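You operate a simulated robot arm through the tools that you are given. There is no shell and no other tool.

The job below is to be done with a simulated two-armed robot. You get a single attempt, and the scene is never put back.

Task
Set the clamped injector to the pressure on the orange card and prove it on the display.
Fine: pump, vent, turn its cap, close the tap, press ZERO, pump till it sprays again; vent at the end. Leave TEST alone.

It is judged by the outcome, as a careful person would: the job done as asked, and still so three seconds after it is handed in. It fails if anything else is knocked over, pushed out of place, dropped, spilled or broken. Lids that push on must go on centred and level and be pressed home; caps that screw on are set level and turned clockwise until they are tight.

Robot
Two 7-joint arms with fingered hands on one trunk that stands fixed in place. Base frame: the origin is at the foot of the trunk, x ahead of it, y to its left, z up; the work surface is at about z = 90. Readings come in cm, rad, newtons and seconds.
The left shoulder is at [7, 15.4, 139.7], the right one opposite. With the tool pointing down near the work surface each hand reaches from about 10 to 82 cm from the base axis, measured 20 degrees to its own side. Payload 3.9 kg a hand.
The tool frame of a hand sits at the grasp point between the pads (the TCP): z along the fingers, y along the line on which they close. The tips reach 3 cm beyond it. The gripper opens to 10.4 cm; its body begins 3.5 cm behind the TCP. The gripper is a hand of 4 fingers: y runs from the thumb to the fingers, the wrist lies at [-1.7, -10.4, -17.8] in the tool frame.
Orientation is that of the tool frame in the base frame, as [roll, pitch, yaw] about the fixed x, y, z axes, in that order (R = Rz(yaw) Ry(pitch) Rx(roll)). With the fingers straight down and the wrist toward the robot, the tool's x, y and z point along [0, 1, 0], [1, 0, 0] and [0, 0, -1] of the base frame.

Tools
- The arms move only by the tool jog_arm. It takes "left_motion", "right_motion" or both (then of equal length, played together; a hand with none holds still); each is a list of rows, each a list of 6 numbers: the shift along the base's x, y, z in units of 20 mm (1.0 is 20 mm), then the turn, a rotation vector about the base's x, y, z in units of 5 degrees (1.0 is 5 degrees). In form: [[dx, dy, dz, ax, ay, az], ...]. A call has 1 to 20 rows; each row shifts and turns the commanded pose from where the row before left it. A call with a number of a shift or a turn outside -1 to 1 is refused whole. A row lasts 0.2 s, in which the tool goes at most 5 cm and 0.15 rad; a call with a longer step from one row to the next is refused whole. Where a pose cannot be reached the arm comes as near as it can. A force on the tool above 40 N (or 10 N above the force at the start of the call, whichever is more), or a blocked arm, ends the call early, and 0.2 s more pass. In this call time passes only in rows, and 0.2 s behind the last. It gives the time, the measured TCP pose, the force on the tool (base axes), the opening and the grip force at its end, in the units of the frame above (readings bear some noise), with the torque about the TCP (base axes, N m) and any sound that the robot's microphone picked up.
- Cameras (640 x 400 px; columns grow to the right, rows downward): "scene" is now at [12.89, 4.24, 162.98]; the picture's right is [0.45, -0.89, 0.00], its down [-0.49, -0.24, -0.84] and it looks along [0.75, 0.37, -0.55] (base axes); focal length 266 px, centre (320, 200). "left" rides on the left gripper at [-6.6, -9, -12.6] in its tool frame; the picture's right is [-0.78, -0.30, 0.56], its down [0.57, -0.70, 0.42] and it looks along [0.26, 0.65, 0.71] (tool axes); focal length 275 px, centre (320, 200). "right" rides on the right gripper at [6.6, -9, -12.6] in its tool frame; the picture's right is [-0.78, 0.30, -0.56], its down [-0.57, -0.70, 0.42] and it looks along [-0.27, 0.65, 0.71] (tool axes); focal length 275 px, centre (320, 200). There is no depth. A picture from a camera that has moved, and an enlarged one, comes with that camera's place and axes in the base frame and with its lens.
- camera(camera): a new picture of that camera. No time passes.
- raise_lower(by): slides the trunk up (or, below 0, down) by that many cm; the arms and the scene camera ride with it, the base frame stays. It gives what a move gives, with no picture.
- set_fingers(index, middle, ring, thumb_bend, thumb_turn, hand): sets how far each is bent, from 0 (flat) to 1 (curled in); at 0.3 the hand is open as for a grip, at 0.7 the pads meet at the TCP. One left out holds its place. A second passes; each finger stops where it meets its share of the squeeze, and holds until it gets a number again. It is the only way to open and close the hand. It gives what a move gives, with no picture; readings hold the bend of each and the force on the fingers (four entries, about 0 where the hand has none), thumb and palm. thumb_turn goes from beside the hand (0) to across from the fingers (1), as for a grip.
- pan_tilt(pan, tilt): turns the head with the scene camera to pan (to the left, within 1.501 rad either way) and tilt (down, from -0.506 to 1.204), counted from straight ahead of the robot. It gives what a move gives.
- enlarge(camera, box): a new picture of the part [left, top, right, bottom] of that camera's present view, enlarged. No time passes.
- finish_job(): hands the job in; it is judged then, once.

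Nothing tells you positions but the pictures and the camera data. Unless the task says otherwise, let go and move clear before handing in.

The tools are called after "Request:" by a JSON object that holds its "method" and its "body". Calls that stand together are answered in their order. jog_arm: Moves the arms, as the interface text tells. Its arguments: {"type":"object","properties":{"left_motion":{"type":"array","items":{"type":"array","items":{"type":"number"}}},"right_motion":{"type":"array","items":{"type":"array","items":{"type":"number"}}}},"required":[]} The other tools are called the same way: raise_lower (by) moves the trunk up or down; set_fingers (index, middle, ring, thumb_bend, thumb_turn, hand) moves the fingers one by one; pan_tilt (pan, tilt) turns the head that bears the scene camera; camera (camera) takes a picture; enlarge (camera, box) takes an enlarged picture of a part of a camera's view; finish_job () hands the job in.

At the start:

```text
clock: 0.0
left_tcp_pos: [41.82, 36.76, 136.62]
left_orientation: [3.141, 0.0, 1.57]
left_ft_force: [-0.2, 0.6, 0.3]
left_wrist_torque: [-0.03, 0.01, 0.0]
left_width: 10.33
left_finger_force: 0.0
left_shape: jaw
left_bend: [0.3, 0.3, 0.3, 0.3, 0.97]
left_finger forces: [0.0, 0.0, 0.0, 0.0, 0.0, 0.1]
right_tcp_pos: [50.45, 2.42, 146.39]
right_orientation: [3.14, 0.001, 1.573]
right_ft_force: [-0.2, 0.1, -0.5]
right_wrist_torque: [0.03, 0.0, 0.02]
right_width: 10.38
right_finger_force: 0.0
right_shape: jaw
right_bend: [0.3, 0.3, 0.3, 0.3, 0.97]
right_finger forces: [0.1, 0.0, 0.0, 0.1, 0.1, 0.1]
trunk travel left (down, up): [-85.0, 9.0]
head pan, tilt (commanded): [0.463, 0.579]
```

scene: 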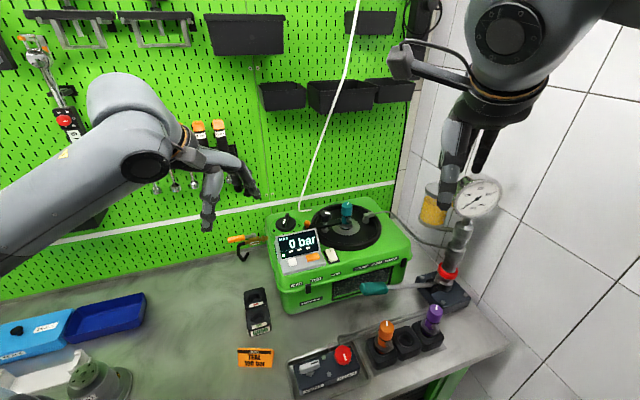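
right: 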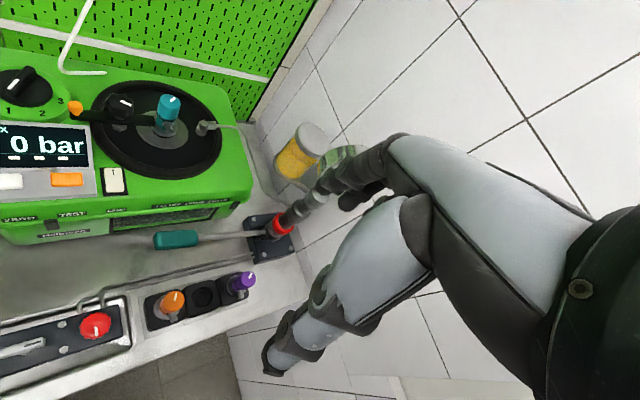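
left: 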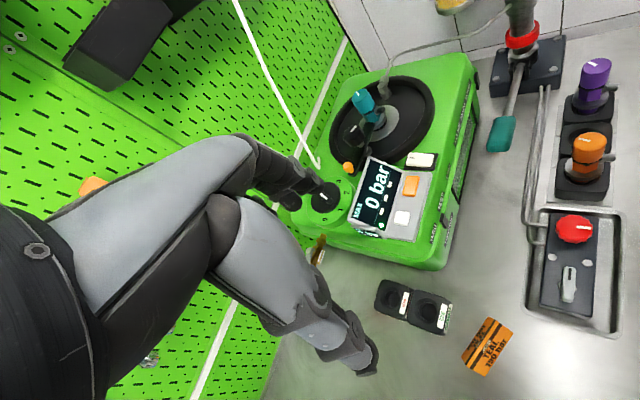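

I see a green injector tester with a display reading 0 bar, a hand-pump lever with a teal grip and a gauge, an orange card in front, and two capped things (orange and purple) in a rack. I'll look closer at the parts before moving anything.

Request:
{"method": "enlarge", "body": {"camera": "scene", "box": [230, 180, 430, 305]}}

Request:
{"method": "enlarge", "body": {"camera": "scene", "box": [230, 275, 470, 400]}}

Request:
{"method": "enlarge", "body": {"camera": "scene", "box": [400, 160, 520, 320]}}

Request:
{"method": "enlarge", "body": {"camera": "left", "box": [440, 0, 640, 200]}}

Request:
{"method": "enlarge", "body": {"camera": "left", "box": [440, 180, 640, 400]}}

Request:
{"method": "enlarge", "body": {"camera": "left", "box": [280, 60, 500, 280]}}

Request:
{"method": "enlarge", "body": {"camera": "right", "box": [0, 60, 260, 250]}}

Request:
{"method": "enlarge", "body": {"camera": "right", "box": [0, 200, 320, 400]}}

```text
3.20 times, centred on (330, 242) of scene
camera zoom: at [12.89, 4.24, 162.98], right [0.45, -0.89, 0.0], down [-0.49, -0.24, -0.84], along [0.75, 0.37, -0.55], focal length 853 px, centre (288, 64)
```

zoom: 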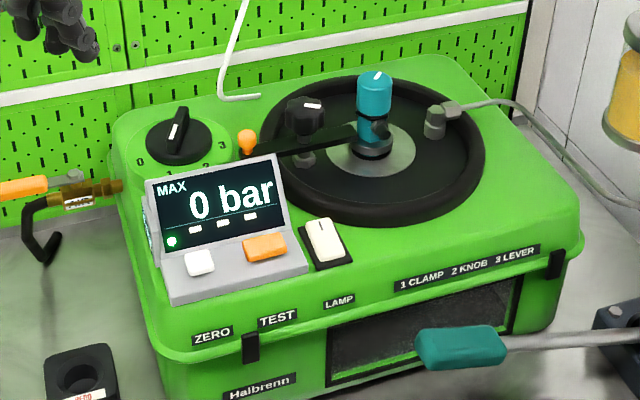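

```text
2.67 times, centred on (350, 338) of scene
camera zoom: at [12.89, 4.24, 162.98], right [0.45, -0.89, 0.0], down [-0.49, -0.24, -0.84], along [0.75, 0.37, -0.55], focal length 711 px, centre (240, -167)
```

zoom: 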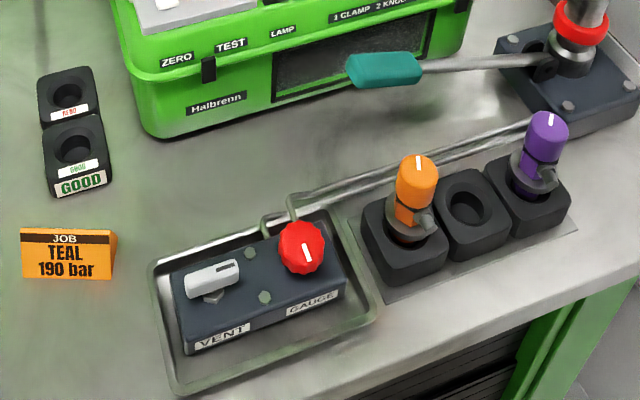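

```text
2.50 times, centred on (460, 240) of scene
camera zoom: at [12.89, 4.24, 162.98], right [0.45, -0.89, 0.0], down [-0.49, -0.24, -0.84], along [0.75, 0.37, -0.55], focal length 666 px, centre (-30, 100)
```

zoom: 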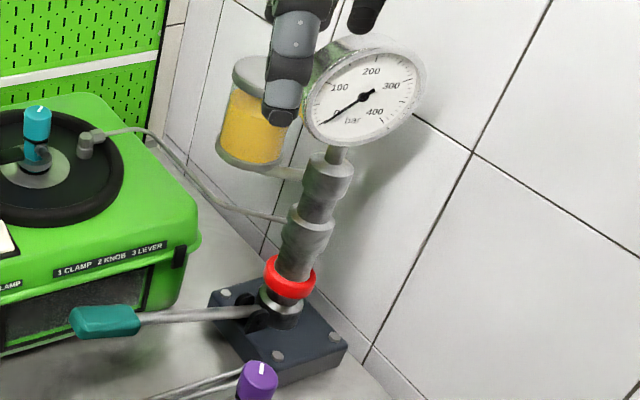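

```text
2.00 times, centred on (540, 100) of left
camera zoom: at [32.87, 30.17, 149.13], right [-0.3, -0.78, -0.56], down [-0.7, 0.57, -0.42], along [0.65, 0.26, -0.71], focal length 551 px, centre (-120, 400)
```

zoom: 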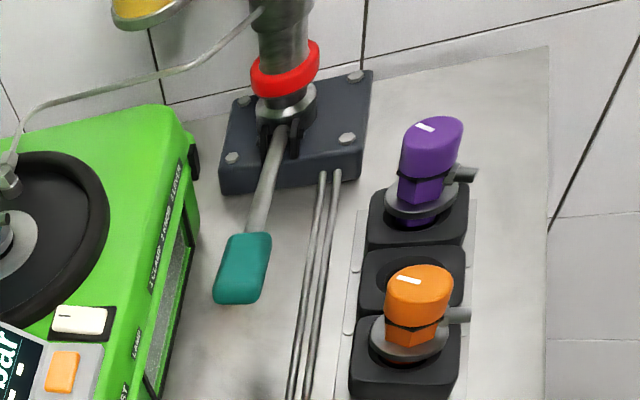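

```text
1.82 times, centred on (540, 290) of left
camera zoom: at [32.87, 30.17, 149.13], right [-0.3, -0.78, -0.56], down [-0.7, 0.57, -0.42], along [0.65, 0.26, -0.71], focal length 500 px, centre (-80, 36)
```

zoom: 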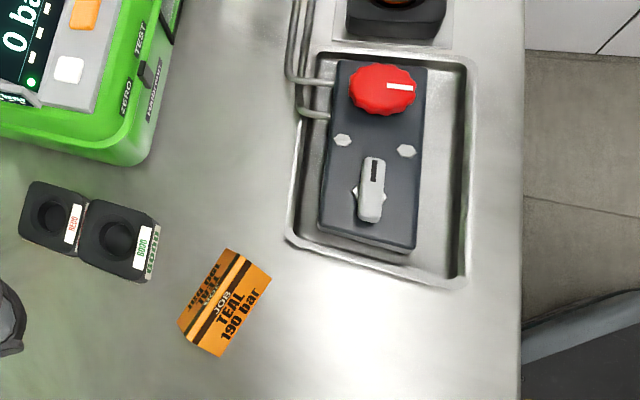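

```text
1.82 times, centred on (390, 170) of left
camera zoom: at [32.87, 30.17, 149.13], right [-0.3, -0.78, -0.56], down [-0.7, 0.57, -0.42], along [0.65, 0.26, -0.71], focal length 500 px, centre (193, 254)
```

zoom: 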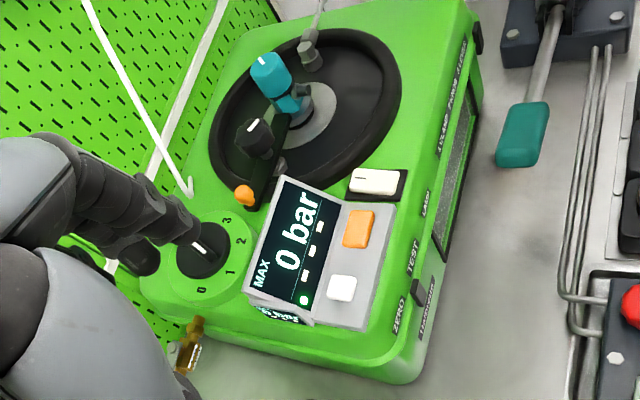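

```text
2.11 times, centred on (130, 155) of right
camera zoom: at [41.39, 9.08, 159.08], right [0.3, -0.78, 0.56], down [-0.7, -0.57, -0.42], along [0.65, -0.26, -0.71], focal length 580 px, centre (720, 295)
```

zoom: 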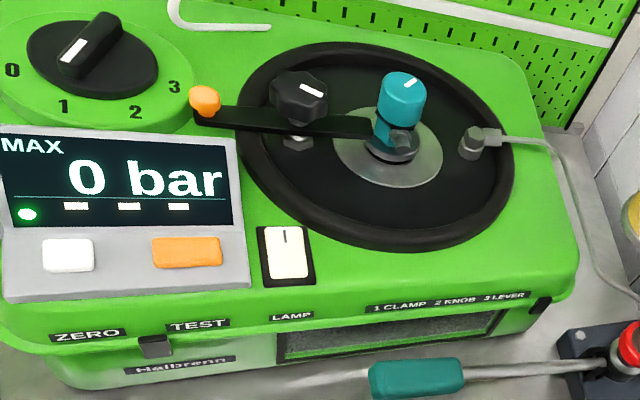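

```text
2.00 times, centred on (160, 300) of right
camera zoom: at [41.39, 9.08, 159.08], right [0.3, -0.78, 0.56], down [-0.7, -0.57, -0.42], along [0.65, -0.26, -0.71], focal length 551 px, centre (640, 0)
```

zoom: 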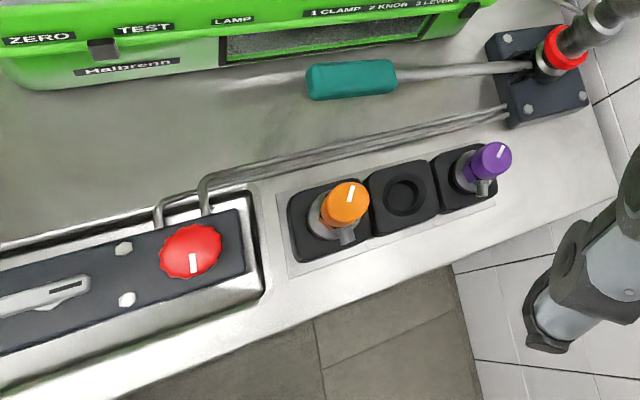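

The teal cap is at about (79, 28, 115), the pump grip at about (62, 12.5, 103), the VENT lever at about (39, 20, 97) and the GAUGE knob at about (45, 14, 97). The card reads "TEAL 190 bar". I'll zoom further on the valve block, cap and pump lever.

Request:
{"method": "enlarge", "body": {"camera": "left", "box": [530, 200, 630, 330]}}

Request:
{"method": "enlarge", "body": {"camera": "scene", "box": [280, 330, 380, 400]}}

Request:
{"method": "enlarge", "body": {"camera": "scene", "box": [300, 190, 400, 260]}}

Request:
{"method": "enlarge", "body": {"camera": "right", "box": [90, 80, 220, 160]}}

Request:
{"method": "enlarge", "body": {"camera": "scene", "box": [350, 240, 490, 330]}}

Request:
{"method": "enlarge", "body": {"camera": "left", "box": [330, 80, 450, 160]}}

Request:
{"method": "enlarge", "body": {"camera": "left", "box": [330, 140, 450, 250]}}

Request:
{"method": "enlarge", "body": {"camera": "scene", "box": [420, 160, 520, 230]}}

```text
3.08 times, centred on (580, 265) of left
camera zoom: at [32.87, 30.17, 149.13], right [-0.3, -0.78, -0.56], down [-0.7, 0.57, -0.42], along [0.65, 0.26, -0.71], focal length 847 px, centre (-480, 0)
```

zoom: 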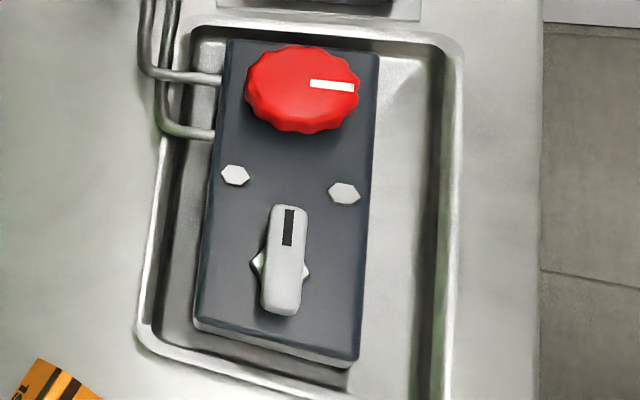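

```text
5.71 times, centred on (330, 365) of scene
camera zoom: at [12.89, 4.24, 162.98], right [0.45, -0.89, 0.0], down [-0.49, -0.24, -0.84], along [0.75, 0.37, -0.55], focal length 1523 px, centre (263, -743)
```

zoom: 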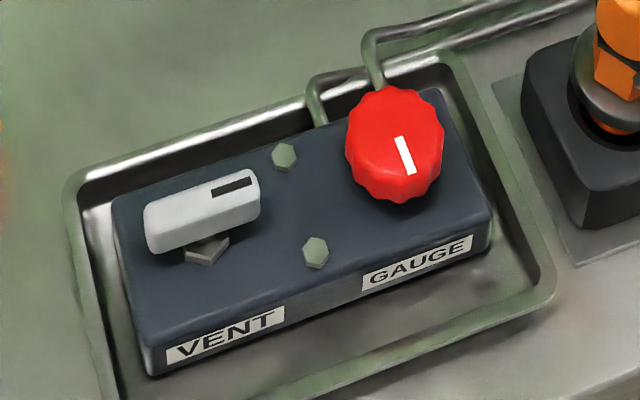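

```text
5.71 times, centred on (350, 225) of scene
camera zoom: at [12.89, 4.24, 162.98], right [0.45, -0.89, 0.0], down [-0.49, -0.24, -0.84], along [0.75, 0.37, -0.55], focal length 1523 px, centre (149, 57)
```

zoom: 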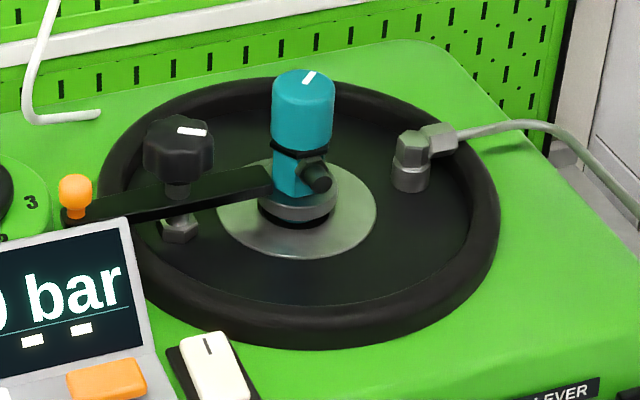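

```text
4.92 times, centred on (155, 120) of right
camera zoom: at [41.39, 9.08, 159.08], right [0.3, -0.78, 0.56], down [-0.7, -0.57, -0.42], along [0.65, -0.26, -0.71], focal length 1355 px, centre (1132, 594)
```

zoom: 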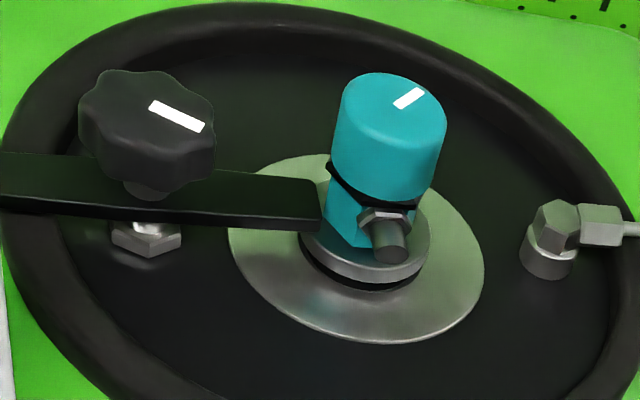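

```text
4.44 times, centred on (420, 285) of scene
camera zoom: at [12.89, 4.24, 162.98], right [0.45, -0.89, 0.0], down [-0.49, -0.24, -0.84], along [0.75, 0.37, -0.55], focal length 1184 px, centre (-124, -178)
```

zoom: 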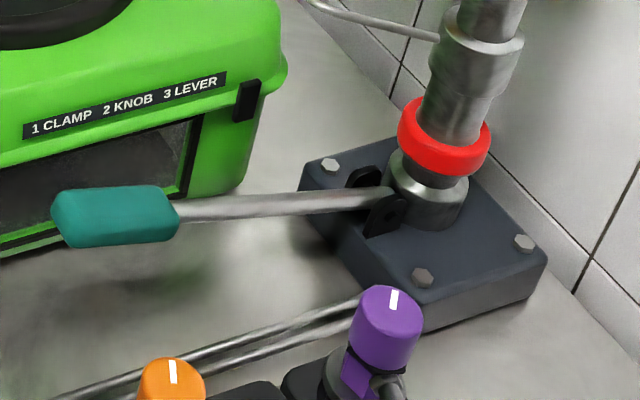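

```text
5.00 times, centred on (390, 120) of left
camera zoom: at [32.87, 30.17, 149.13], right [-0.3, -0.78, -0.56], down [-0.7, 0.57, -0.42], along [0.65, 0.26, -0.71], focal length 1376 px, centre (-30, 600)
```

zoom: 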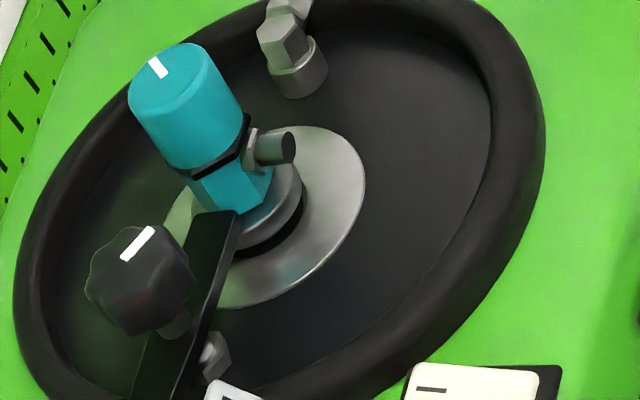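

```text
3.64 times, centred on (390, 195) of left
camera zoom: at [32.87, 30.17, 149.13], right [-0.3, -0.78, -0.56], down [-0.7, 0.57, -0.42], along [0.65, 0.26, -0.71], focal length 1001 px, centre (66, 218)
```

zoom: 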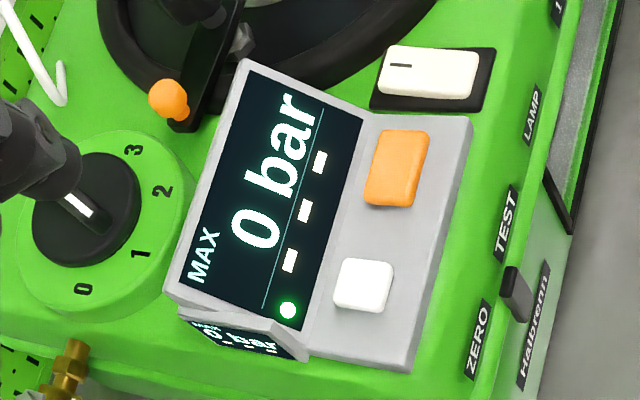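

```text
5.71 times, centred on (470, 195) of scene
camera zoom: at [12.89, 4.24, 162.98], right [0.45, -0.89, 0.0], down [-0.49, -0.24, -0.84], along [0.75, 0.37, -0.55], focal length 1523 px, centre (-537, 229)
```

zoom: 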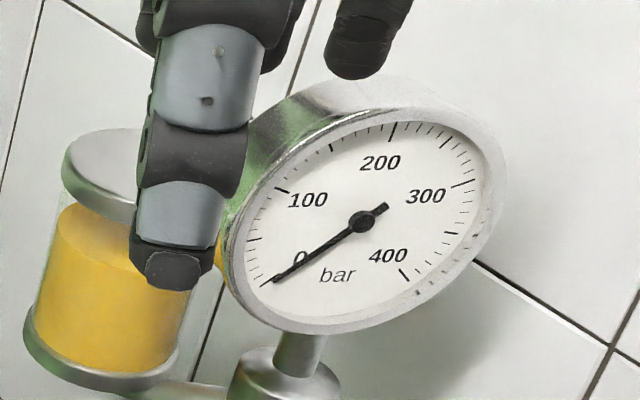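

The layout is clear: TEAL injector already clamped, target 190 bar, display MAX 0. I'll start by bringing the right hand above the pump grip, turned about 41° to close across the lever, with the fingers part-closed because the tester's front is near.

Request:
{"method": "set_fingers", "body": {"hand": "right", "index": 0.48, "middle": 0.48, "ring": 0.48, "thumb_bend": 0.48}}

Request:
{"method": "jog_arm", "body": {"right_motion": [[0.35, 0.3, -0.8, 0, 0, 0.5], [0.35, 0.3, -0.8, 0, 0, 0.5], [0.35, 0.3, -0.8, 0, 0, 0.5], [0.35, 0.3, -0.8, 0, 0, 0.5], [0.35, 0.3, -0.8, 0, 0, 0.5], [0.35, 0.3, -0.8, 0, 0, 0.5], [0.35, 0.3, -0.8, 0, 0, 0.5], [0.35, 0.3, -0.8, 0, 0, 0.5], [0.35, 0.3, -0.8, 0, 0, 0.5], [0.35, 0.3, -0.8, 0, 0, 0.5], [0.35, 0.3, -0.8, 0, 0, 0.5], [0.35, 0.3, -0.8, 0, 0, 0.5], [0.35, 0.3, -0.8, 0, 0, 0.5], [0.35, 0.3, -0.8, 0, 0, 0.5], [0.35, 0.3, -0.8, 0, 0, 0.6], [0.35, 0.3, -0.8, 0, 0, 0.6]]}}

Request:
{"method": "camera", "body": {"camera": "scene"}}

Request:
{"method": "camera", "body": {"camera": "right"}}

Request:
{"method": "camera", "body": {"camera": "left"}}

```text
clock: 1.0
left_tcp_pos: [41.85, 36.74, 136.47]
left_orientation: [-3.141, 0.0, 1.57]
left_ft_force: [-0.8, 0.1, 0.7]
left_wrist_torque: [0.0, 0.05, 0.0]
left_width: 10.35
left_finger_force: 0.1
left_shape: jaw
left_bend: [0.3, 0.3, 0.3, 0.3, 0.97]
left_finger forces: [0.0, 0.0, 0.0, 0.1, 0.1, 0.1]
right_tcp_pos: [50.37, 2.58, 146.61]
right_orientation: [3.141, -0.001, 1.573]
right_ft_force: [0.7, -0.2, -0.1]
right_wrist_torque: [0.03, 0.0, 0.0]
right_width: 5.95
right_finger_force: 0.1
right_shape: fingers
right_bend: [0.48, 0.48, 0.48, 0.48, 0.97]
right_finger forces: [0.0, 0.0, 0.0, 0.0, 0.0, 0.0]
trunk travel left (down, up): [-85.0, 9.0]
head pan, tilt (commanded): [0.463, 0.579]
```

```text
clock: 4.4
left_tcp_pos: [42.05, 36.69, 136.52]
left_orientation: [-3.142, -0.001, 1.568]
left_ft_force: [-0.1, 0.4, 0.6]
left_wrist_torque: [-0.01, 0.01, -0.02]
left_width: 10.36
left_finger_force: 0.1
left_shape: jaw
left_bend: [0.3, 0.3, 0.3, 0.3, 0.97]
left_finger forces: [0.0, 0.0, 0.0, 0.0, 0.0, 0.0]
right_tcp_pos: [61.78, 12.1, 120.84]
right_orientation: [3.141, 0.002, 2.29]
right_ft_force: [0.0, -0.1, -0.9]
right_wrist_torque: [0.03, 0.0, 0.03]
right_width: 5.93
right_finger_force: 0.0
right_shape: fingers
right_bend: [0.48, 0.48, 0.48, 0.48, 0.97]
right_finger forces: [0.1, 0.0, 0.1, 0.0, 0.0, 0.1]
trunk travel left (down, up): [-85.0, 9.0]
head pan, tilt (commanded): [0.463, 0.579]
```

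```text
taken
camera scene: at [12.98, 4.28, 162.98], right [0.45, -0.89, 0.0], down [-0.49, -0.24, -0.84], along [0.75, 0.37, -0.55], focal length 266 px, centre (320, 200)
```

scene: 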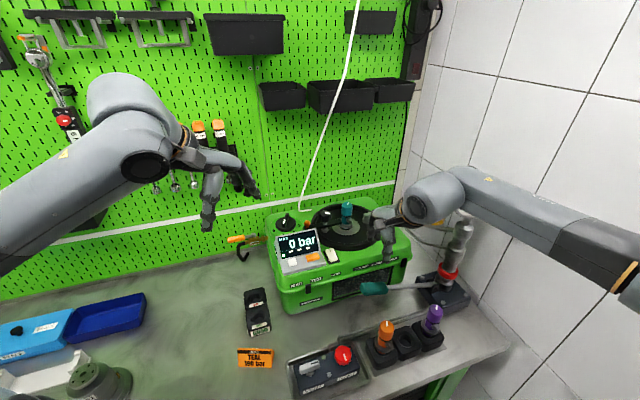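

```text
taken
camera right: at [50.58, 11.23, 133.37], right [0.73, -0.39, 0.56], down [-0.15, -0.89, -0.42], along [0.66, 0.23, -0.71], focal length 275 px, centre (320, 200)
```

right: 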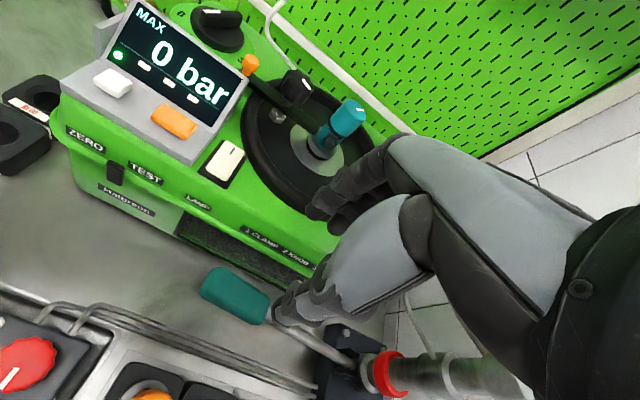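

```text
taken
camera left: at [32.95, 30.21, 149.1], right [-0.3, -0.78, -0.56], down [-0.7, 0.57, -0.42], along [0.65, 0.26, -0.71], focal length 275 px, centre (320, 200)
```

left: 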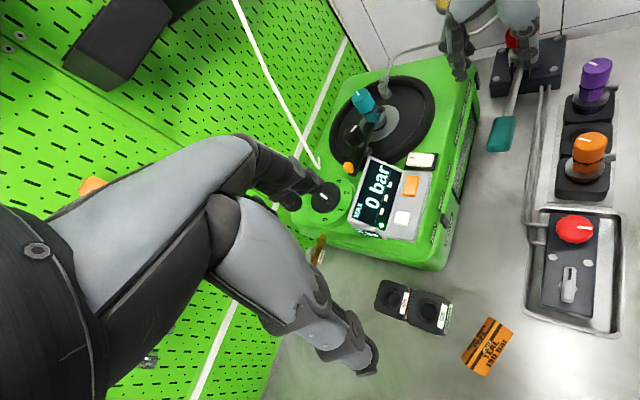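

The right hand is above the grip, which I re-measured at about (62.1, 12.5, 102.8). I'll go down toward it, tilting the hand to match the lever's slight rise.

Request:
{"method": "jog_arm", "body": {"right_motion": [[0.03, 0.03, -1, 0.33, 0.29, 0], [0.03, 0.03, -1, 0.33, 0.29, 0], [0.03, 0.03, -1, 0.33, 0.29, 0], [0.03, 0.03, -1, 0.33, 0.29, 0], [0.03, 0.03, -1, 0.33, 0.29, 0], [0.03, 0.03, -1, 0.33, 0.29, 0]]}}

Request:
{"method": "camera", "body": {"camera": "right"}}

Request:
{"method": "enlarge", "body": {"camera": "scene", "box": [330, 190, 490, 320]}}

Request:
{"method": "enlarge", "body": {"camera": "left", "box": [420, 0, 600, 180]}}

```text
clock: 5.8
left_tcp_pos: [41.82, 36.8, 136.5]
left_orientation: [-3.14, 0.0, 1.57]
left_ft_force: [0.4, 0.6, 0.2]
left_wrist_torque: [-0.02, 0.01, 0.01]
left_width: 10.39
left_finger_force: 0.1
left_shape: jaw
left_bend: [0.3, 0.3, 0.3, 0.3, 0.97]
left_finger forces: [0.0, 0.0, 0.1, 0.1, 0.1, 0.0]
right_tcp_pos: [61.9, 12.4, 111.8]
right_orientation: [3.141, -0.173, 2.288]
right_ft_force: [0.6, 0.7, -0.2]
right_wrist_torque: [-0.01, -0.02, 0.0]
right_width: 5.92
right_finger_force: 0.1
right_shape: fingers
right_bend: [0.48, 0.48, 0.48, 0.48, 0.97]
right_finger forces: [0.0, 0.0, 0.1, 0.1, 0.0, 0.1]
right hand out of reach, approached as far as the arm can: row 5, 6
trunk travel left (down, up): [-85.0, 9.0]
head pan, tilt (commanded): [0.463, 0.579]
```

```text
taken
camera right: at [52.16, 9.75, 125.4], right [0.79, -0.45, 0.42], down [-0.21, -0.83, -0.52], along [0.58, 0.32, -0.75], focal length 275 px, centre (320, 200)
```

right: 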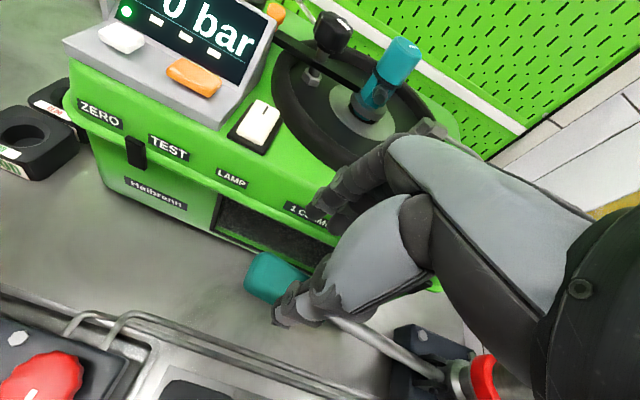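

```text
3.08 times, centred on (410, 255) of scene
camera zoom: at [12.85, 4.27, 162.99], right [0.45, -0.89, 0.0], down [-0.49, -0.24, -0.84], along [0.75, 0.37, -0.55], focal length 820 px, centre (43, 31)
```

zoom: 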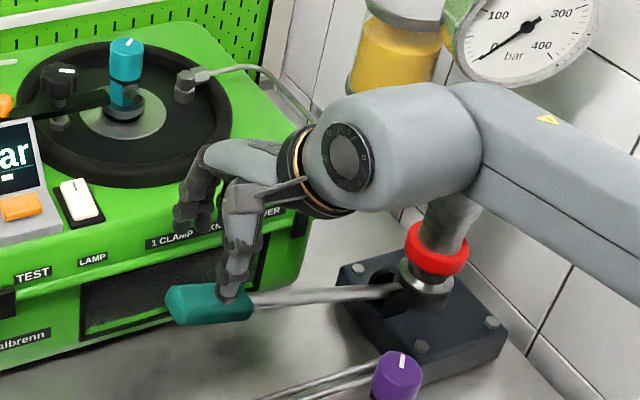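

```text
2.22 times, centred on (510, 90) of left
camera zoom: at [32.84, 30.19, 149.13], right [-0.3, -0.78, -0.56], down [-0.7, 0.57, -0.42], along [0.65, 0.26, -0.71], focal length 612 px, centre (-102, 444)
```

zoom: 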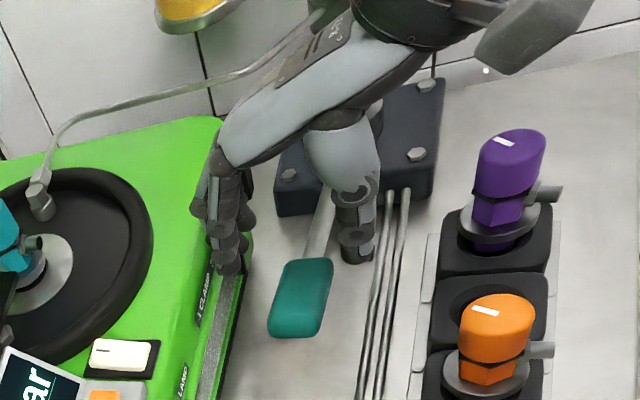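

The arm reports it can't quite reach with the tilt. The grip is right below between thumb and fingers, so I'll take the tilt out while staying at this height and see whether the straight-down pose is reachable.

Request:
{"method": "jog_arm", "body": {"right_motion": [[0, 0, 0.5, -0.66, -0.58, 0], [0, 0, 0.5, -0.66, -0.58, 0], [0, 0, 0.2, -0.66, -0.58, 0]]}}

Request:
{"method": "jog_arm", "body": {"right_motion": [[0, 0, -0.5, 0, 0, 0], [0, 0, -0.5, 0, 0, 0]]}}

```text
clock: 6.6
left_tcp_pos: [41.81, 36.87, 136.55]
left_orientation: [3.141, -0.001, 1.571]
left_ft_force: [0.4, 0.5, 0.7]
left_wrist_torque: [-0.03, 0.0, 0.03]
left_width: 10.36
left_finger_force: 0.2
left_shape: jaw
left_bend: [0.3, 0.3, 0.3, 0.3, 0.97]
left_finger forces: [0.0, 0.0, 0.0, 0.0, 0.0, 0.0]
right_tcp_pos: [61.77, 12.42, 114.32]
right_orientation: [3.141, 0.056, 2.287]
right_ft_force: [0.5, 0.8, -0.3]
right_wrist_torque: [-0.04, -0.03, -0.01]
right_width: 5.94
right_finger_force: 0.0
right_shape: fingers
right_bend: [0.48, 0.48, 0.48, 0.48, 0.97]
right_finger forces: [0.0, 0.0, 0.0, 0.1, 0.0, 0.0]
trunk travel left (down, up): [-85.0, 9.0]
head pan, tilt (commanded): [0.463, 0.579]
```

```text
clock: 7.2
left_tcp_pos: [41.88, 36.94, 136.47]
left_orientation: [-3.141, 0.001, 1.571]
left_ft_force: [-0.6, 0.3, 0.5]
left_wrist_torque: [-0.02, -0.01, 0.04]
left_width: 10.34
left_finger_force: 0.2
left_shape: jaw
left_bend: [0.3, 0.3, 0.3, 0.3, 0.97]
left_finger forces: [0.1, 0.0, 0.0, 0.1, 0.0, 0.0]
right_tcp_pos: [61.8, 12.38, 112.31]
right_orientation: [-3.14, 0.057, 2.288]
right_ft_force: [-0.9, -0.2, 0.7]
right_wrist_torque: [0.02, 0.01, -0.03]
right_width: 5.95
right_finger_force: 0.1
right_shape: fingers
right_bend: [0.48, 0.48, 0.48, 0.48, 0.97]
right_finger forces: [0.1, 0.0, 0.1, 0.0, 0.0, 0.0]
trunk travel left (down, up): [-85.0, 9.0]
head pan, tilt (commanded): [0.463, 0.579]
```

The straight-down pose is fine. I'll keep going down so the grip enters between thumb and fingers.

Request:
{"method": "jog_arm", "body": {"right_motion": [[0.05, 0.02, -0.8, 0, 0, 0], [0.05, 0.02, -0.8, 0, 0, 0], [0.05, 0.02, -0.8, 0, 0, 0], [0.05, 0.02, -0.8, 0, 0, 0]]}}

Request:
{"method": "enlarge", "body": {"camera": "scene", "box": [330, 190, 490, 320]}}

Request:
{"method": "camera", "body": {"camera": "right"}}

Request:
{"method": "enlarge", "body": {"camera": "left", "box": [420, 0, 600, 180]}}

```text
clock: 8.2
left_tcp_pos: [41.8, 36.71, 136.45]
left_orientation: [-3.14, -0.001, 1.572]
left_ft_force: [-0.2, 0.1, -0.2]
left_wrist_torque: [0.02, 0.01, -0.03]
left_width: 10.35
left_finger_force: 0.0
left_shape: jaw
left_bend: [0.3, 0.3, 0.3, 0.3, 0.97]
left_finger forces: [0.0, 0.1, 0.0, 0.0, 0.1, 0.0]
right_tcp_pos: [62.26, 12.57, 105.9]
right_orientation: [-3.141, 0.058, 2.289]
right_ft_force: [-1.5, 0.4, 1.2]
right_wrist_torque: [0.02, -0.02, 0.01]
right_width: 5.95
right_finger_force: 0.8
right_shape: fingers
right_bend: [0.48, 0.48, 0.48, 0.48, 0.97]
right_finger forces: [0.0, 1.2, 0.1, 0.1, 0.0, 0.0]
trunk travel left (down, up): [-85.0, 9.0]
head pan, tilt (commanded): [0.463, 0.579]
```

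```text
3.08 times, centred on (410, 255) of scene
camera zoom: at [12.88, 4.22, 162.99], right [0.45, -0.89, 0.0], down [-0.49, -0.24, -0.84], along [0.75, 0.37, -0.55], focal length 820 px, centre (43, 31)
```

zoom: 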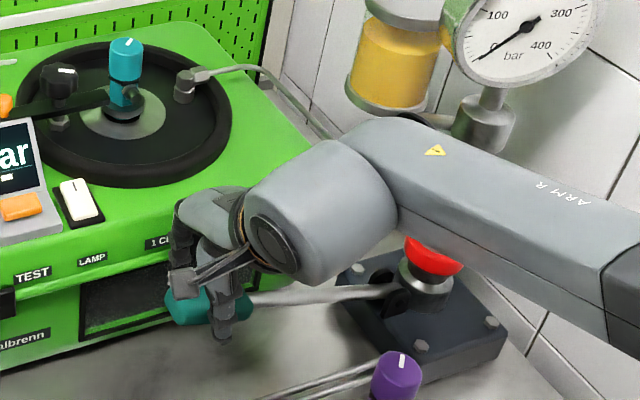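

```text
taken
camera right: at [50.65, 12.16, 118.11], right [0.71, -0.37, 0.6], down [-0.14, -0.91, -0.39], along [0.69, 0.2, -0.7], focal length 275 px, centre (320, 200)
```

right: 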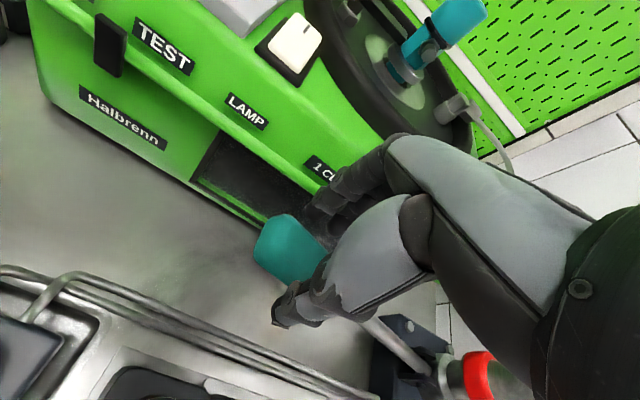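

```text
2.22 times, centred on (510, 90) of left
camera zoom: at [32.86, 30.15, 149.14], right [-0.3, -0.78, -0.56], down [-0.7, 0.57, -0.42], along [0.65, 0.26, -0.71], focal length 612 px, centre (-102, 444)
```

zoom: 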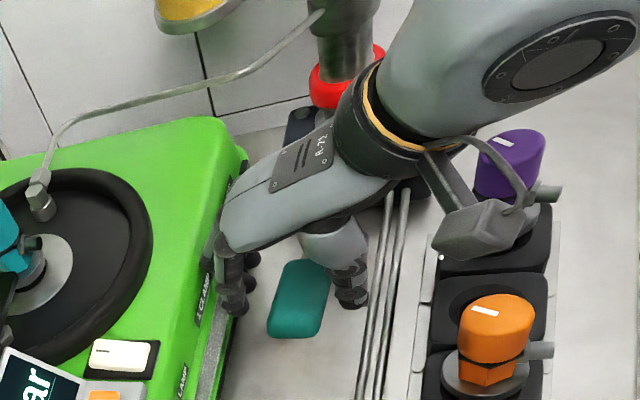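

The grip now sits between thumb and fingers, and one finger feels a light touch of about 1 N. The fingers run close to the tester's front ledge, so I'll shift a few mm away from it and lower a little more while watching the forces.

Request:
{"method": "jog_arm", "body": {"right_motion": [[-0.15, -0.13, 0, 0, 0, 0], [-0.05, 0.05, -0.5, 0, 0, 0]]}}

Request:
{"method": "enlarge", "body": {"camera": "right", "box": [220, 150, 420, 350]}}

Request:
{"method": "enlarge", "body": {"camera": "left", "box": [460, 50, 560, 170]}}

```text
clock: 8.8
left_tcp_pos: [42.04, 36.7, 136.49]
left_orientation: [-3.142, 0.001, 1.571]
left_ft_force: [-0.2, -0.4, -0.7]
left_wrist_torque: [0.0, -0.01, 0.03]
left_width: 10.38
left_finger_force: 0.1
left_shape: jaw
left_bend: [0.3, 0.3, 0.3, 0.3, 0.97]
left_finger forces: [0.0, 0.1, 0.0, 0.1, 0.0, 0.0]
right_tcp_pos: [61.95, 12.38, 104.91]
right_orientation: [3.141, 0.057, 2.287]
right_ft_force: [0.0, 0.8, 0.6]
right_wrist_torque: [0.0, -0.03, 0.01]
right_width: 5.94
right_finger_force: 0.0
right_shape: fingers
right_bend: [0.48, 0.48, 0.48, 0.48, 0.97]
right_finger forces: [0.0, 0.0, 0.0, 0.0, 0.1, 0.0]
trunk travel left (down, up): [-85.0, 9.0]
head pan, tilt (commanded): [0.463, 0.579]
```

```text
2.00 times, centred on (320, 250) of right
camera zoom: at [50.25, 12.05, 116.99], right [0.71, -0.37, 0.6], down [-0.14, -0.91, -0.39], along [0.69, 0.2, -0.7], focal length 551 px, centre (320, 100)
```

zoom: 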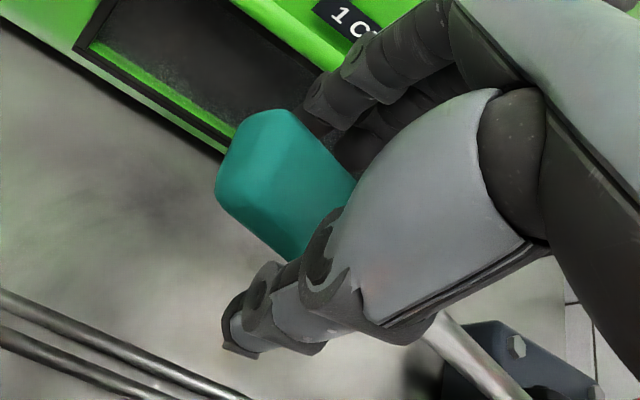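

```text
3.33 times, centred on (510, 110) of left
camera zoom: at [32.89, 30.18, 149.12], right [-0.3, -0.78, -0.56], down [-0.7, 0.57, -0.42], along [0.65, 0.26, -0.71], focal length 918 px, centre (-313, 500)
```

zoom: 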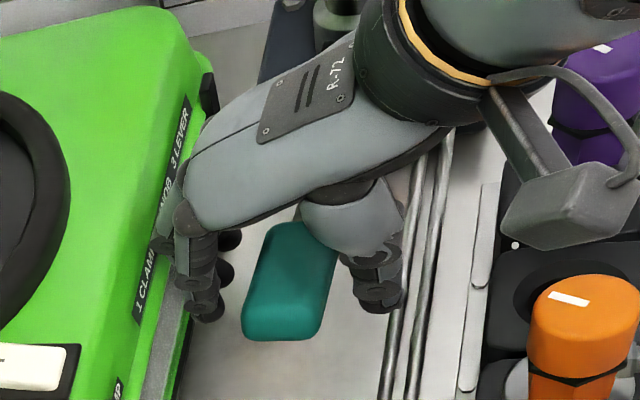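

The touch is gone and the grip is well between the fingers. I'll lower 1.6 cm more, move slightly toward the grip's free end, and then close gently.

Request:
{"method": "jog_arm", "body": {"right_motion": [[-0.2, 0.2, -0.4, 0, 0, 0], [-0.1, 0.1, -0.4, 0, 0, 0]]}}

Request:
{"method": "set_fingers", "body": {"hand": "right", "index": 0.62, "middle": 0.62, "ring": 0.62, "thumb_bend": 0.62}}

Request:
{"method": "enlarge", "body": {"camera": "right", "box": [220, 150, 420, 350]}}

Request:
{"method": "enlarge", "body": {"camera": "left", "box": [460, 50, 560, 170]}}

Request:
{"method": "enlarge", "body": {"camera": "scene", "box": [330, 220, 490, 320]}}

```text
clock: 9.4
left_tcp_pos: [41.89, 36.68, 136.54]
left_orientation: [-3.141, -0.001, 1.569]
left_ft_force: [-0.3, 0.0, 0.2]
left_wrist_torque: [0.0, 0.0, -0.02]
left_width: 10.36
left_finger_force: 0.2
left_shape: jaw
left_bend: [0.3, 0.3, 0.3, 0.3, 0.97]
left_finger forces: [0.0, 0.0, 0.1, 0.0, 0.0, 0.0]
right_tcp_pos: [61.24, 12.97, 103.09]
right_orientation: [3.141, 0.057, 2.287]
right_ft_force: [0.1, -0.4, 0.1]
right_wrist_torque: [0.0, -0.02, 0.06]
right_width: 5.94
right_finger_force: 0.0
right_shape: fingers
right_bend: [0.48, 0.48, 0.48, 0.48, 0.97]
right_finger forces: [0.1, 0.0, 0.1, 0.0, 0.0, 0.0]
trunk travel left (down, up): [-85.0, 9.0]
head pan, tilt (commanded): [0.463, 0.579]
```

```text
clock: 10.4
left_tcp_pos: [42.01, 36.84, 136.42]
left_orientation: [-3.141, -0.001, 1.57]
left_ft_force: [-0.6, 0.5, 0.0]
left_wrist_torque: [-0.01, -0.04, 0.02]
left_width: 10.36
left_finger_force: 0.0
left_shape: jaw
left_bend: [0.3, 0.3, 0.3, 0.3, 0.97]
left_finger forces: [0.0, 0.0, 0.0, 0.0, 0.0, 0.0]
right_tcp_pos: [61.31, 12.96, 103.08]
right_orientation: [-3.141, 0.057, 2.288]
right_ft_force: [2.9, 1.6, 0.6]
right_wrist_torque: [0.09, -0.07, 0.16]
right_width: 2.59
right_finger_force: 3.2
right_shape: fingers
right_bend: [0.62, 0.62, 0.57, 0.6, 0.97]
right_finger forces: [0.3, 0.1, 4.3, 0.0, 2.3, 0.1]
trunk travel left (down, up): [-85.0, 9.0]
head pan, tilt (commanded): [0.463, 0.579]
```

```text
2.00 times, centred on (320, 250) of right
camera zoom: at [49.66, 12.65, 115.36], right [0.71, -0.37, 0.6], down [-0.14, -0.91, -0.39], along [0.69, 0.2, -0.7], focal length 551 px, centre (320, 100)
```

zoom: 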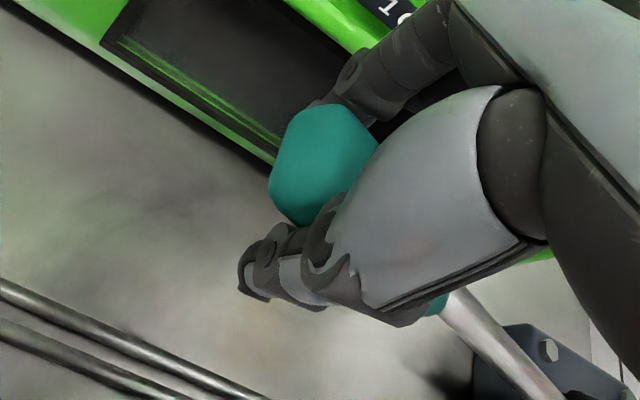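

```text
3.33 times, centred on (510, 110) of left
camera zoom: at [32.94, 30.21, 149.11], right [-0.3, -0.78, -0.56], down [-0.7, 0.57, -0.42], along [0.65, 0.26, -0.71], focal length 918 px, centre (-313, 500)
```

zoom: 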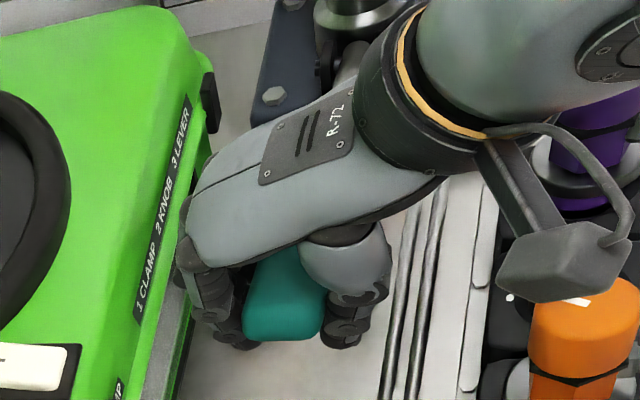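

```text
4.00 times, centred on (410, 270) of scene
camera zoom: at [12.97, 4.28, 162.98], right [0.45, -0.89, 0.0], down [-0.49, -0.24, -0.84], along [0.75, 0.37, -0.55], focal length 1066 px, centre (-40, -80)
```

zoom: 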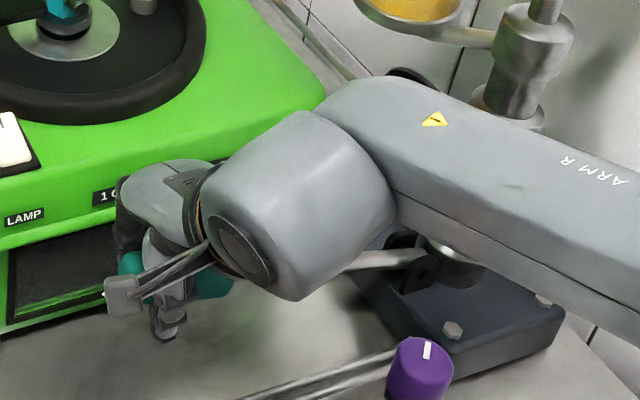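

I have a light hold on the grip, with the ring finger and thumb in contact. I'll try a small downward move along the lever's arc and listen and feel for resistance.

Request:
{"method": "jog_arm", "body": {"right_motion": [[-0.07, 0.08, -0.45, -0.37, -0.33, 0]]}}

Request:
{"method": "enlarge", "body": {"camera": "scene", "box": [260, 160, 510, 320]}}

```text
clock: 10.8
left_tcp_pos: [41.99, 36.87, 136.47]
left_orientation: [-3.141, 0.0, 1.57]
left_ft_force: [0.0, 0.1, -0.9]
left_wrist_torque: [0.01, -0.01, -0.04]
left_width: 10.33
left_finger_force: 0.1
left_shape: jaw
left_bend: [0.3, 0.3, 0.3, 0.3, 0.97]
left_finger forces: [0.0, 0.0, 0.0, 0.0, 0.0, 0.0]
right_tcp_pos: [61.13, 13.16, 102.2]
right_orientation: [-3.138, 0.102, 2.289]
right_ft_force: [1.5, 1.2, 1.5]
right_wrist_torque: [0.02, -0.07, 0.17]
right_width: 2.59
right_finger_force: 3.6
right_shape: fingers
right_bend: [0.62, 0.62, 0.57, 0.6, 0.97]
right_finger forces: [0.3, 0.1, 4.2, 0.0, 2.5, 0.1]
trunk travel left (down, up): [-85.0, 9.0]
head pan, tilt (commanded): [0.463, 0.579]
```

```text
2.50 times, centred on (385, 240) of scene
camera zoom: at [12.95, 4.37, 162.98], right [0.45, -0.89, 0.0], down [-0.49, -0.25, -0.84], along [0.75, 0.37, -0.55], focal length 666 px, centre (158, 100)
```

zoom: 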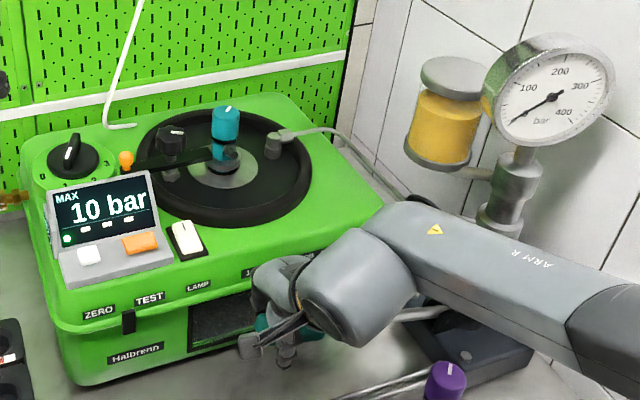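

Pushing down builds pressure: the display shows MAX 10 bar, so the vent is closed. I'll continue the downstroke along the arc in small rows.

Request:
{"method": "jog_arm", "body": {"right_motion": [[-0.06, 0.07, -0.46, -0.37, -0.33, 0], [-0.05, 0.06, -0.46, -0.37, -0.33, 0], [-0.04, 0.05, -0.46, -0.37, -0.33, 0]]}}

Request:
{"method": "enlarge", "body": {"camera": "scene", "box": [260, 160, 510, 320]}}

Request:
{"method": "enlarge", "body": {"camera": "left", "box": [440, 0, 640, 180]}}

```text
clock: 11.6
left_tcp_pos: [41.89, 36.85, 136.38]
left_orientation: [3.139, 0.001, 1.57]
left_ft_force: [-0.1, 0.6, 0.5]
left_wrist_torque: [-0.01, 0.02, -0.01]
left_width: 10.38
left_finger_force: 0.1
left_shape: jaw
left_bend: [0.3, 0.3, 0.3, 0.3, 0.97]
left_finger forces: [0.0, 0.0, 0.0, 0.0, 0.0, 0.0]
right_tcp_pos: [60.78, 13.55, 99.65]
right_orientation: [3.14, 0.232, 2.288]
right_ft_force: [0.4, 2.3, 1.5]
right_wrist_torque: [0.03, -0.03, 0.16]
right_width: 2.58
right_finger_force: 3.5
right_shape: fingers
right_bend: [0.62, 0.62, 0.57, 0.6, 0.97]
right_finger forces: [0.2, 0.0, 4.4, 0.1, 2.6, 0.1]
trunk travel left (down, up): [-85.0, 9.0]
head pan, tilt (commanded): [0.463, 0.579]
```

```text
2.50 times, centred on (385, 240) of scene
camera zoom: at [12.93, 4.35, 162.98], right [0.45, -0.89, 0.0], down [-0.49, -0.25, -0.84], along [0.75, 0.37, -0.55], focal length 666 px, centre (158, 100)
```

zoom: 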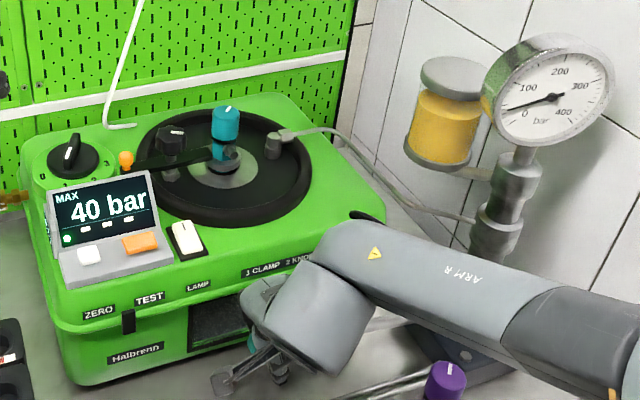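

```text
2.22 times, centred on (540, 90) of left
camera zoom: at [32.9, 30.27, 149.1], right [-0.3, -0.78, -0.56], down [-0.7, 0.57, -0.42], along [0.65, 0.26, -0.71], focal length 612 px, centre (-169, 444)
```

zoom: 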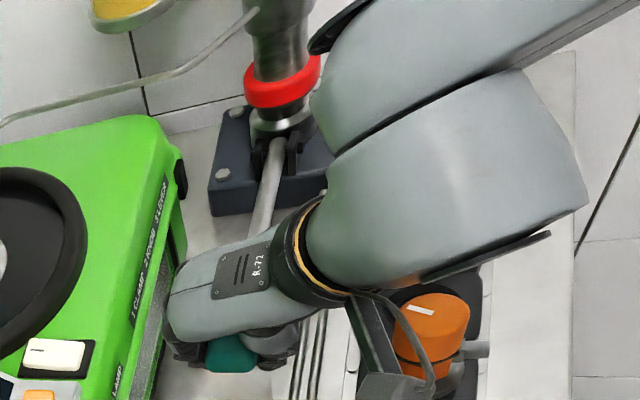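

MAX is 40 bar and rising smoothly with the downstroke. I'll now raise the lever along its arc to see if it follows the hand, so I can stroke in the upper range, well clear of the orange-capped injector under my wrist.

Request:
{"method": "jog_arm", "body": {"right_motion": [[0.03, -0.033, 0.46, 0.25, 0.22, 0], [0.047, -0.052, 0.46, 0.25, 0.22, 0], [0.054, -0.06, 0.46, 0.25, 0.22, 0], [0.07, -0.078, 0.46, 0.25, 0.22, 0], [0.084, -0.093, 0.46, 0.25, 0.22, 0], [0.11, -0.122, 0.46, 0.25, 0.22, 0], [0.117, -0.13, 0.46, 0.25, 0.22, 0], [0.127, -0.141, 0.46, 0.25, 0.22, 0]]}}

Request:
{"method": "enlarge", "body": {"camera": "scene", "box": [260, 160, 510, 320]}}

Request:
{"method": "enlarge", "body": {"camera": "left", "box": [440, 0, 640, 180]}}

Request:
{"method": "enlarge", "body": {"camera": "right", "box": [220, 150, 420, 350]}}

```text
clock: 13.4
left_tcp_pos: [41.92, 36.71, 136.41]
left_orientation: [3.141, -0.001, 1.571]
left_ft_force: [0.2, -0.4, 0.3]
left_wrist_torque: [-0.01, 0.03, 0.0]
left_width: 10.37
left_finger_force: 0.0
left_shape: jaw
left_bend: [0.3, 0.3, 0.3, 0.3, 0.97]
left_finger forces: [0.0, 0.0, 0.0, 0.1, 0.0, 0.0]
right_tcp_pos: [62.3, 11.97, 106.99]
right_orientation: [3.14, -0.005, 2.287]
right_ft_force: [0.4, 0.9, -2.4]
right_wrist_torque: [0.0, -0.04, 0.02]
right_width: 3.19
right_finger_force: 2.5
right_shape: fingers
right_bend: [0.59, 0.61, 0.62, 0.59, 0.97]
right_finger forces: [2.1, 0.9, 0.1, 0.0, 1.9, 0.0]
trunk travel left (down, up): [-85.0, 9.0]
head pan, tilt (commanded): [0.463, 0.579]
```

```text
2.50 times, centred on (385, 240) of scene
camera zoom: at [12.95, 4.25, 162.99], right [0.45, -0.9, 0.0], down [-0.49, -0.24, -0.84], along [0.75, 0.37, -0.55], focal length 666 px, centre (158, 100)
```

zoom: 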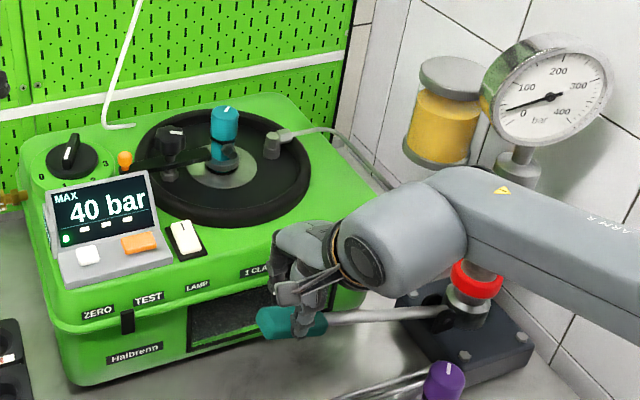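

```text
2.22 times, centred on (540, 90) of left
camera zoom: at [32.95, 30.16, 149.13], right [-0.3, -0.78, -0.56], down [-0.7, 0.57, -0.42], along [0.65, 0.26, -0.71], focal length 612 px, centre (-169, 444)
```

zoom: 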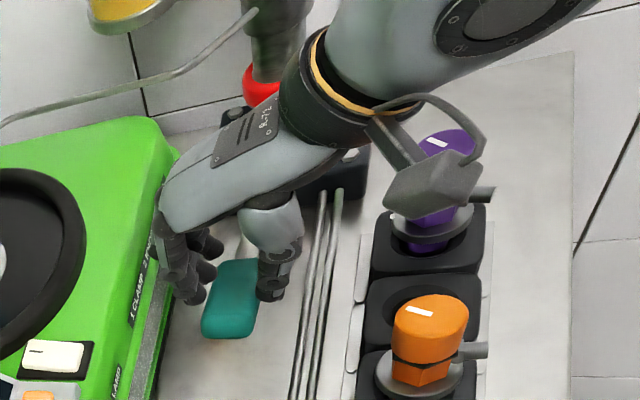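

```text
2.00 times, centred on (320, 250) of right
camera zoom: at [51.07, 11.17, 119.61], right [0.73, -0.39, 0.56], down [-0.15, -0.89, -0.43], along [0.66, 0.23, -0.71], focal length 551 px, centre (320, 100)
```

zoom: 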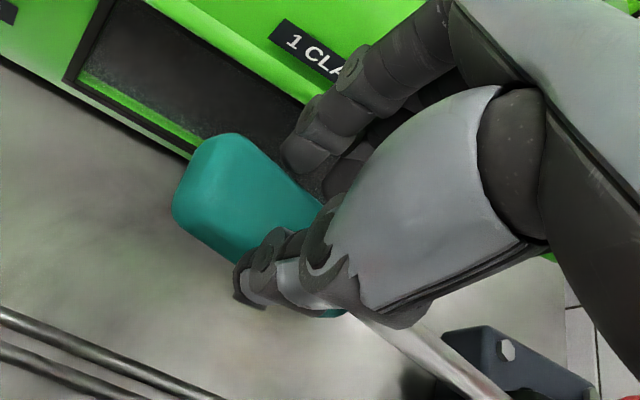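

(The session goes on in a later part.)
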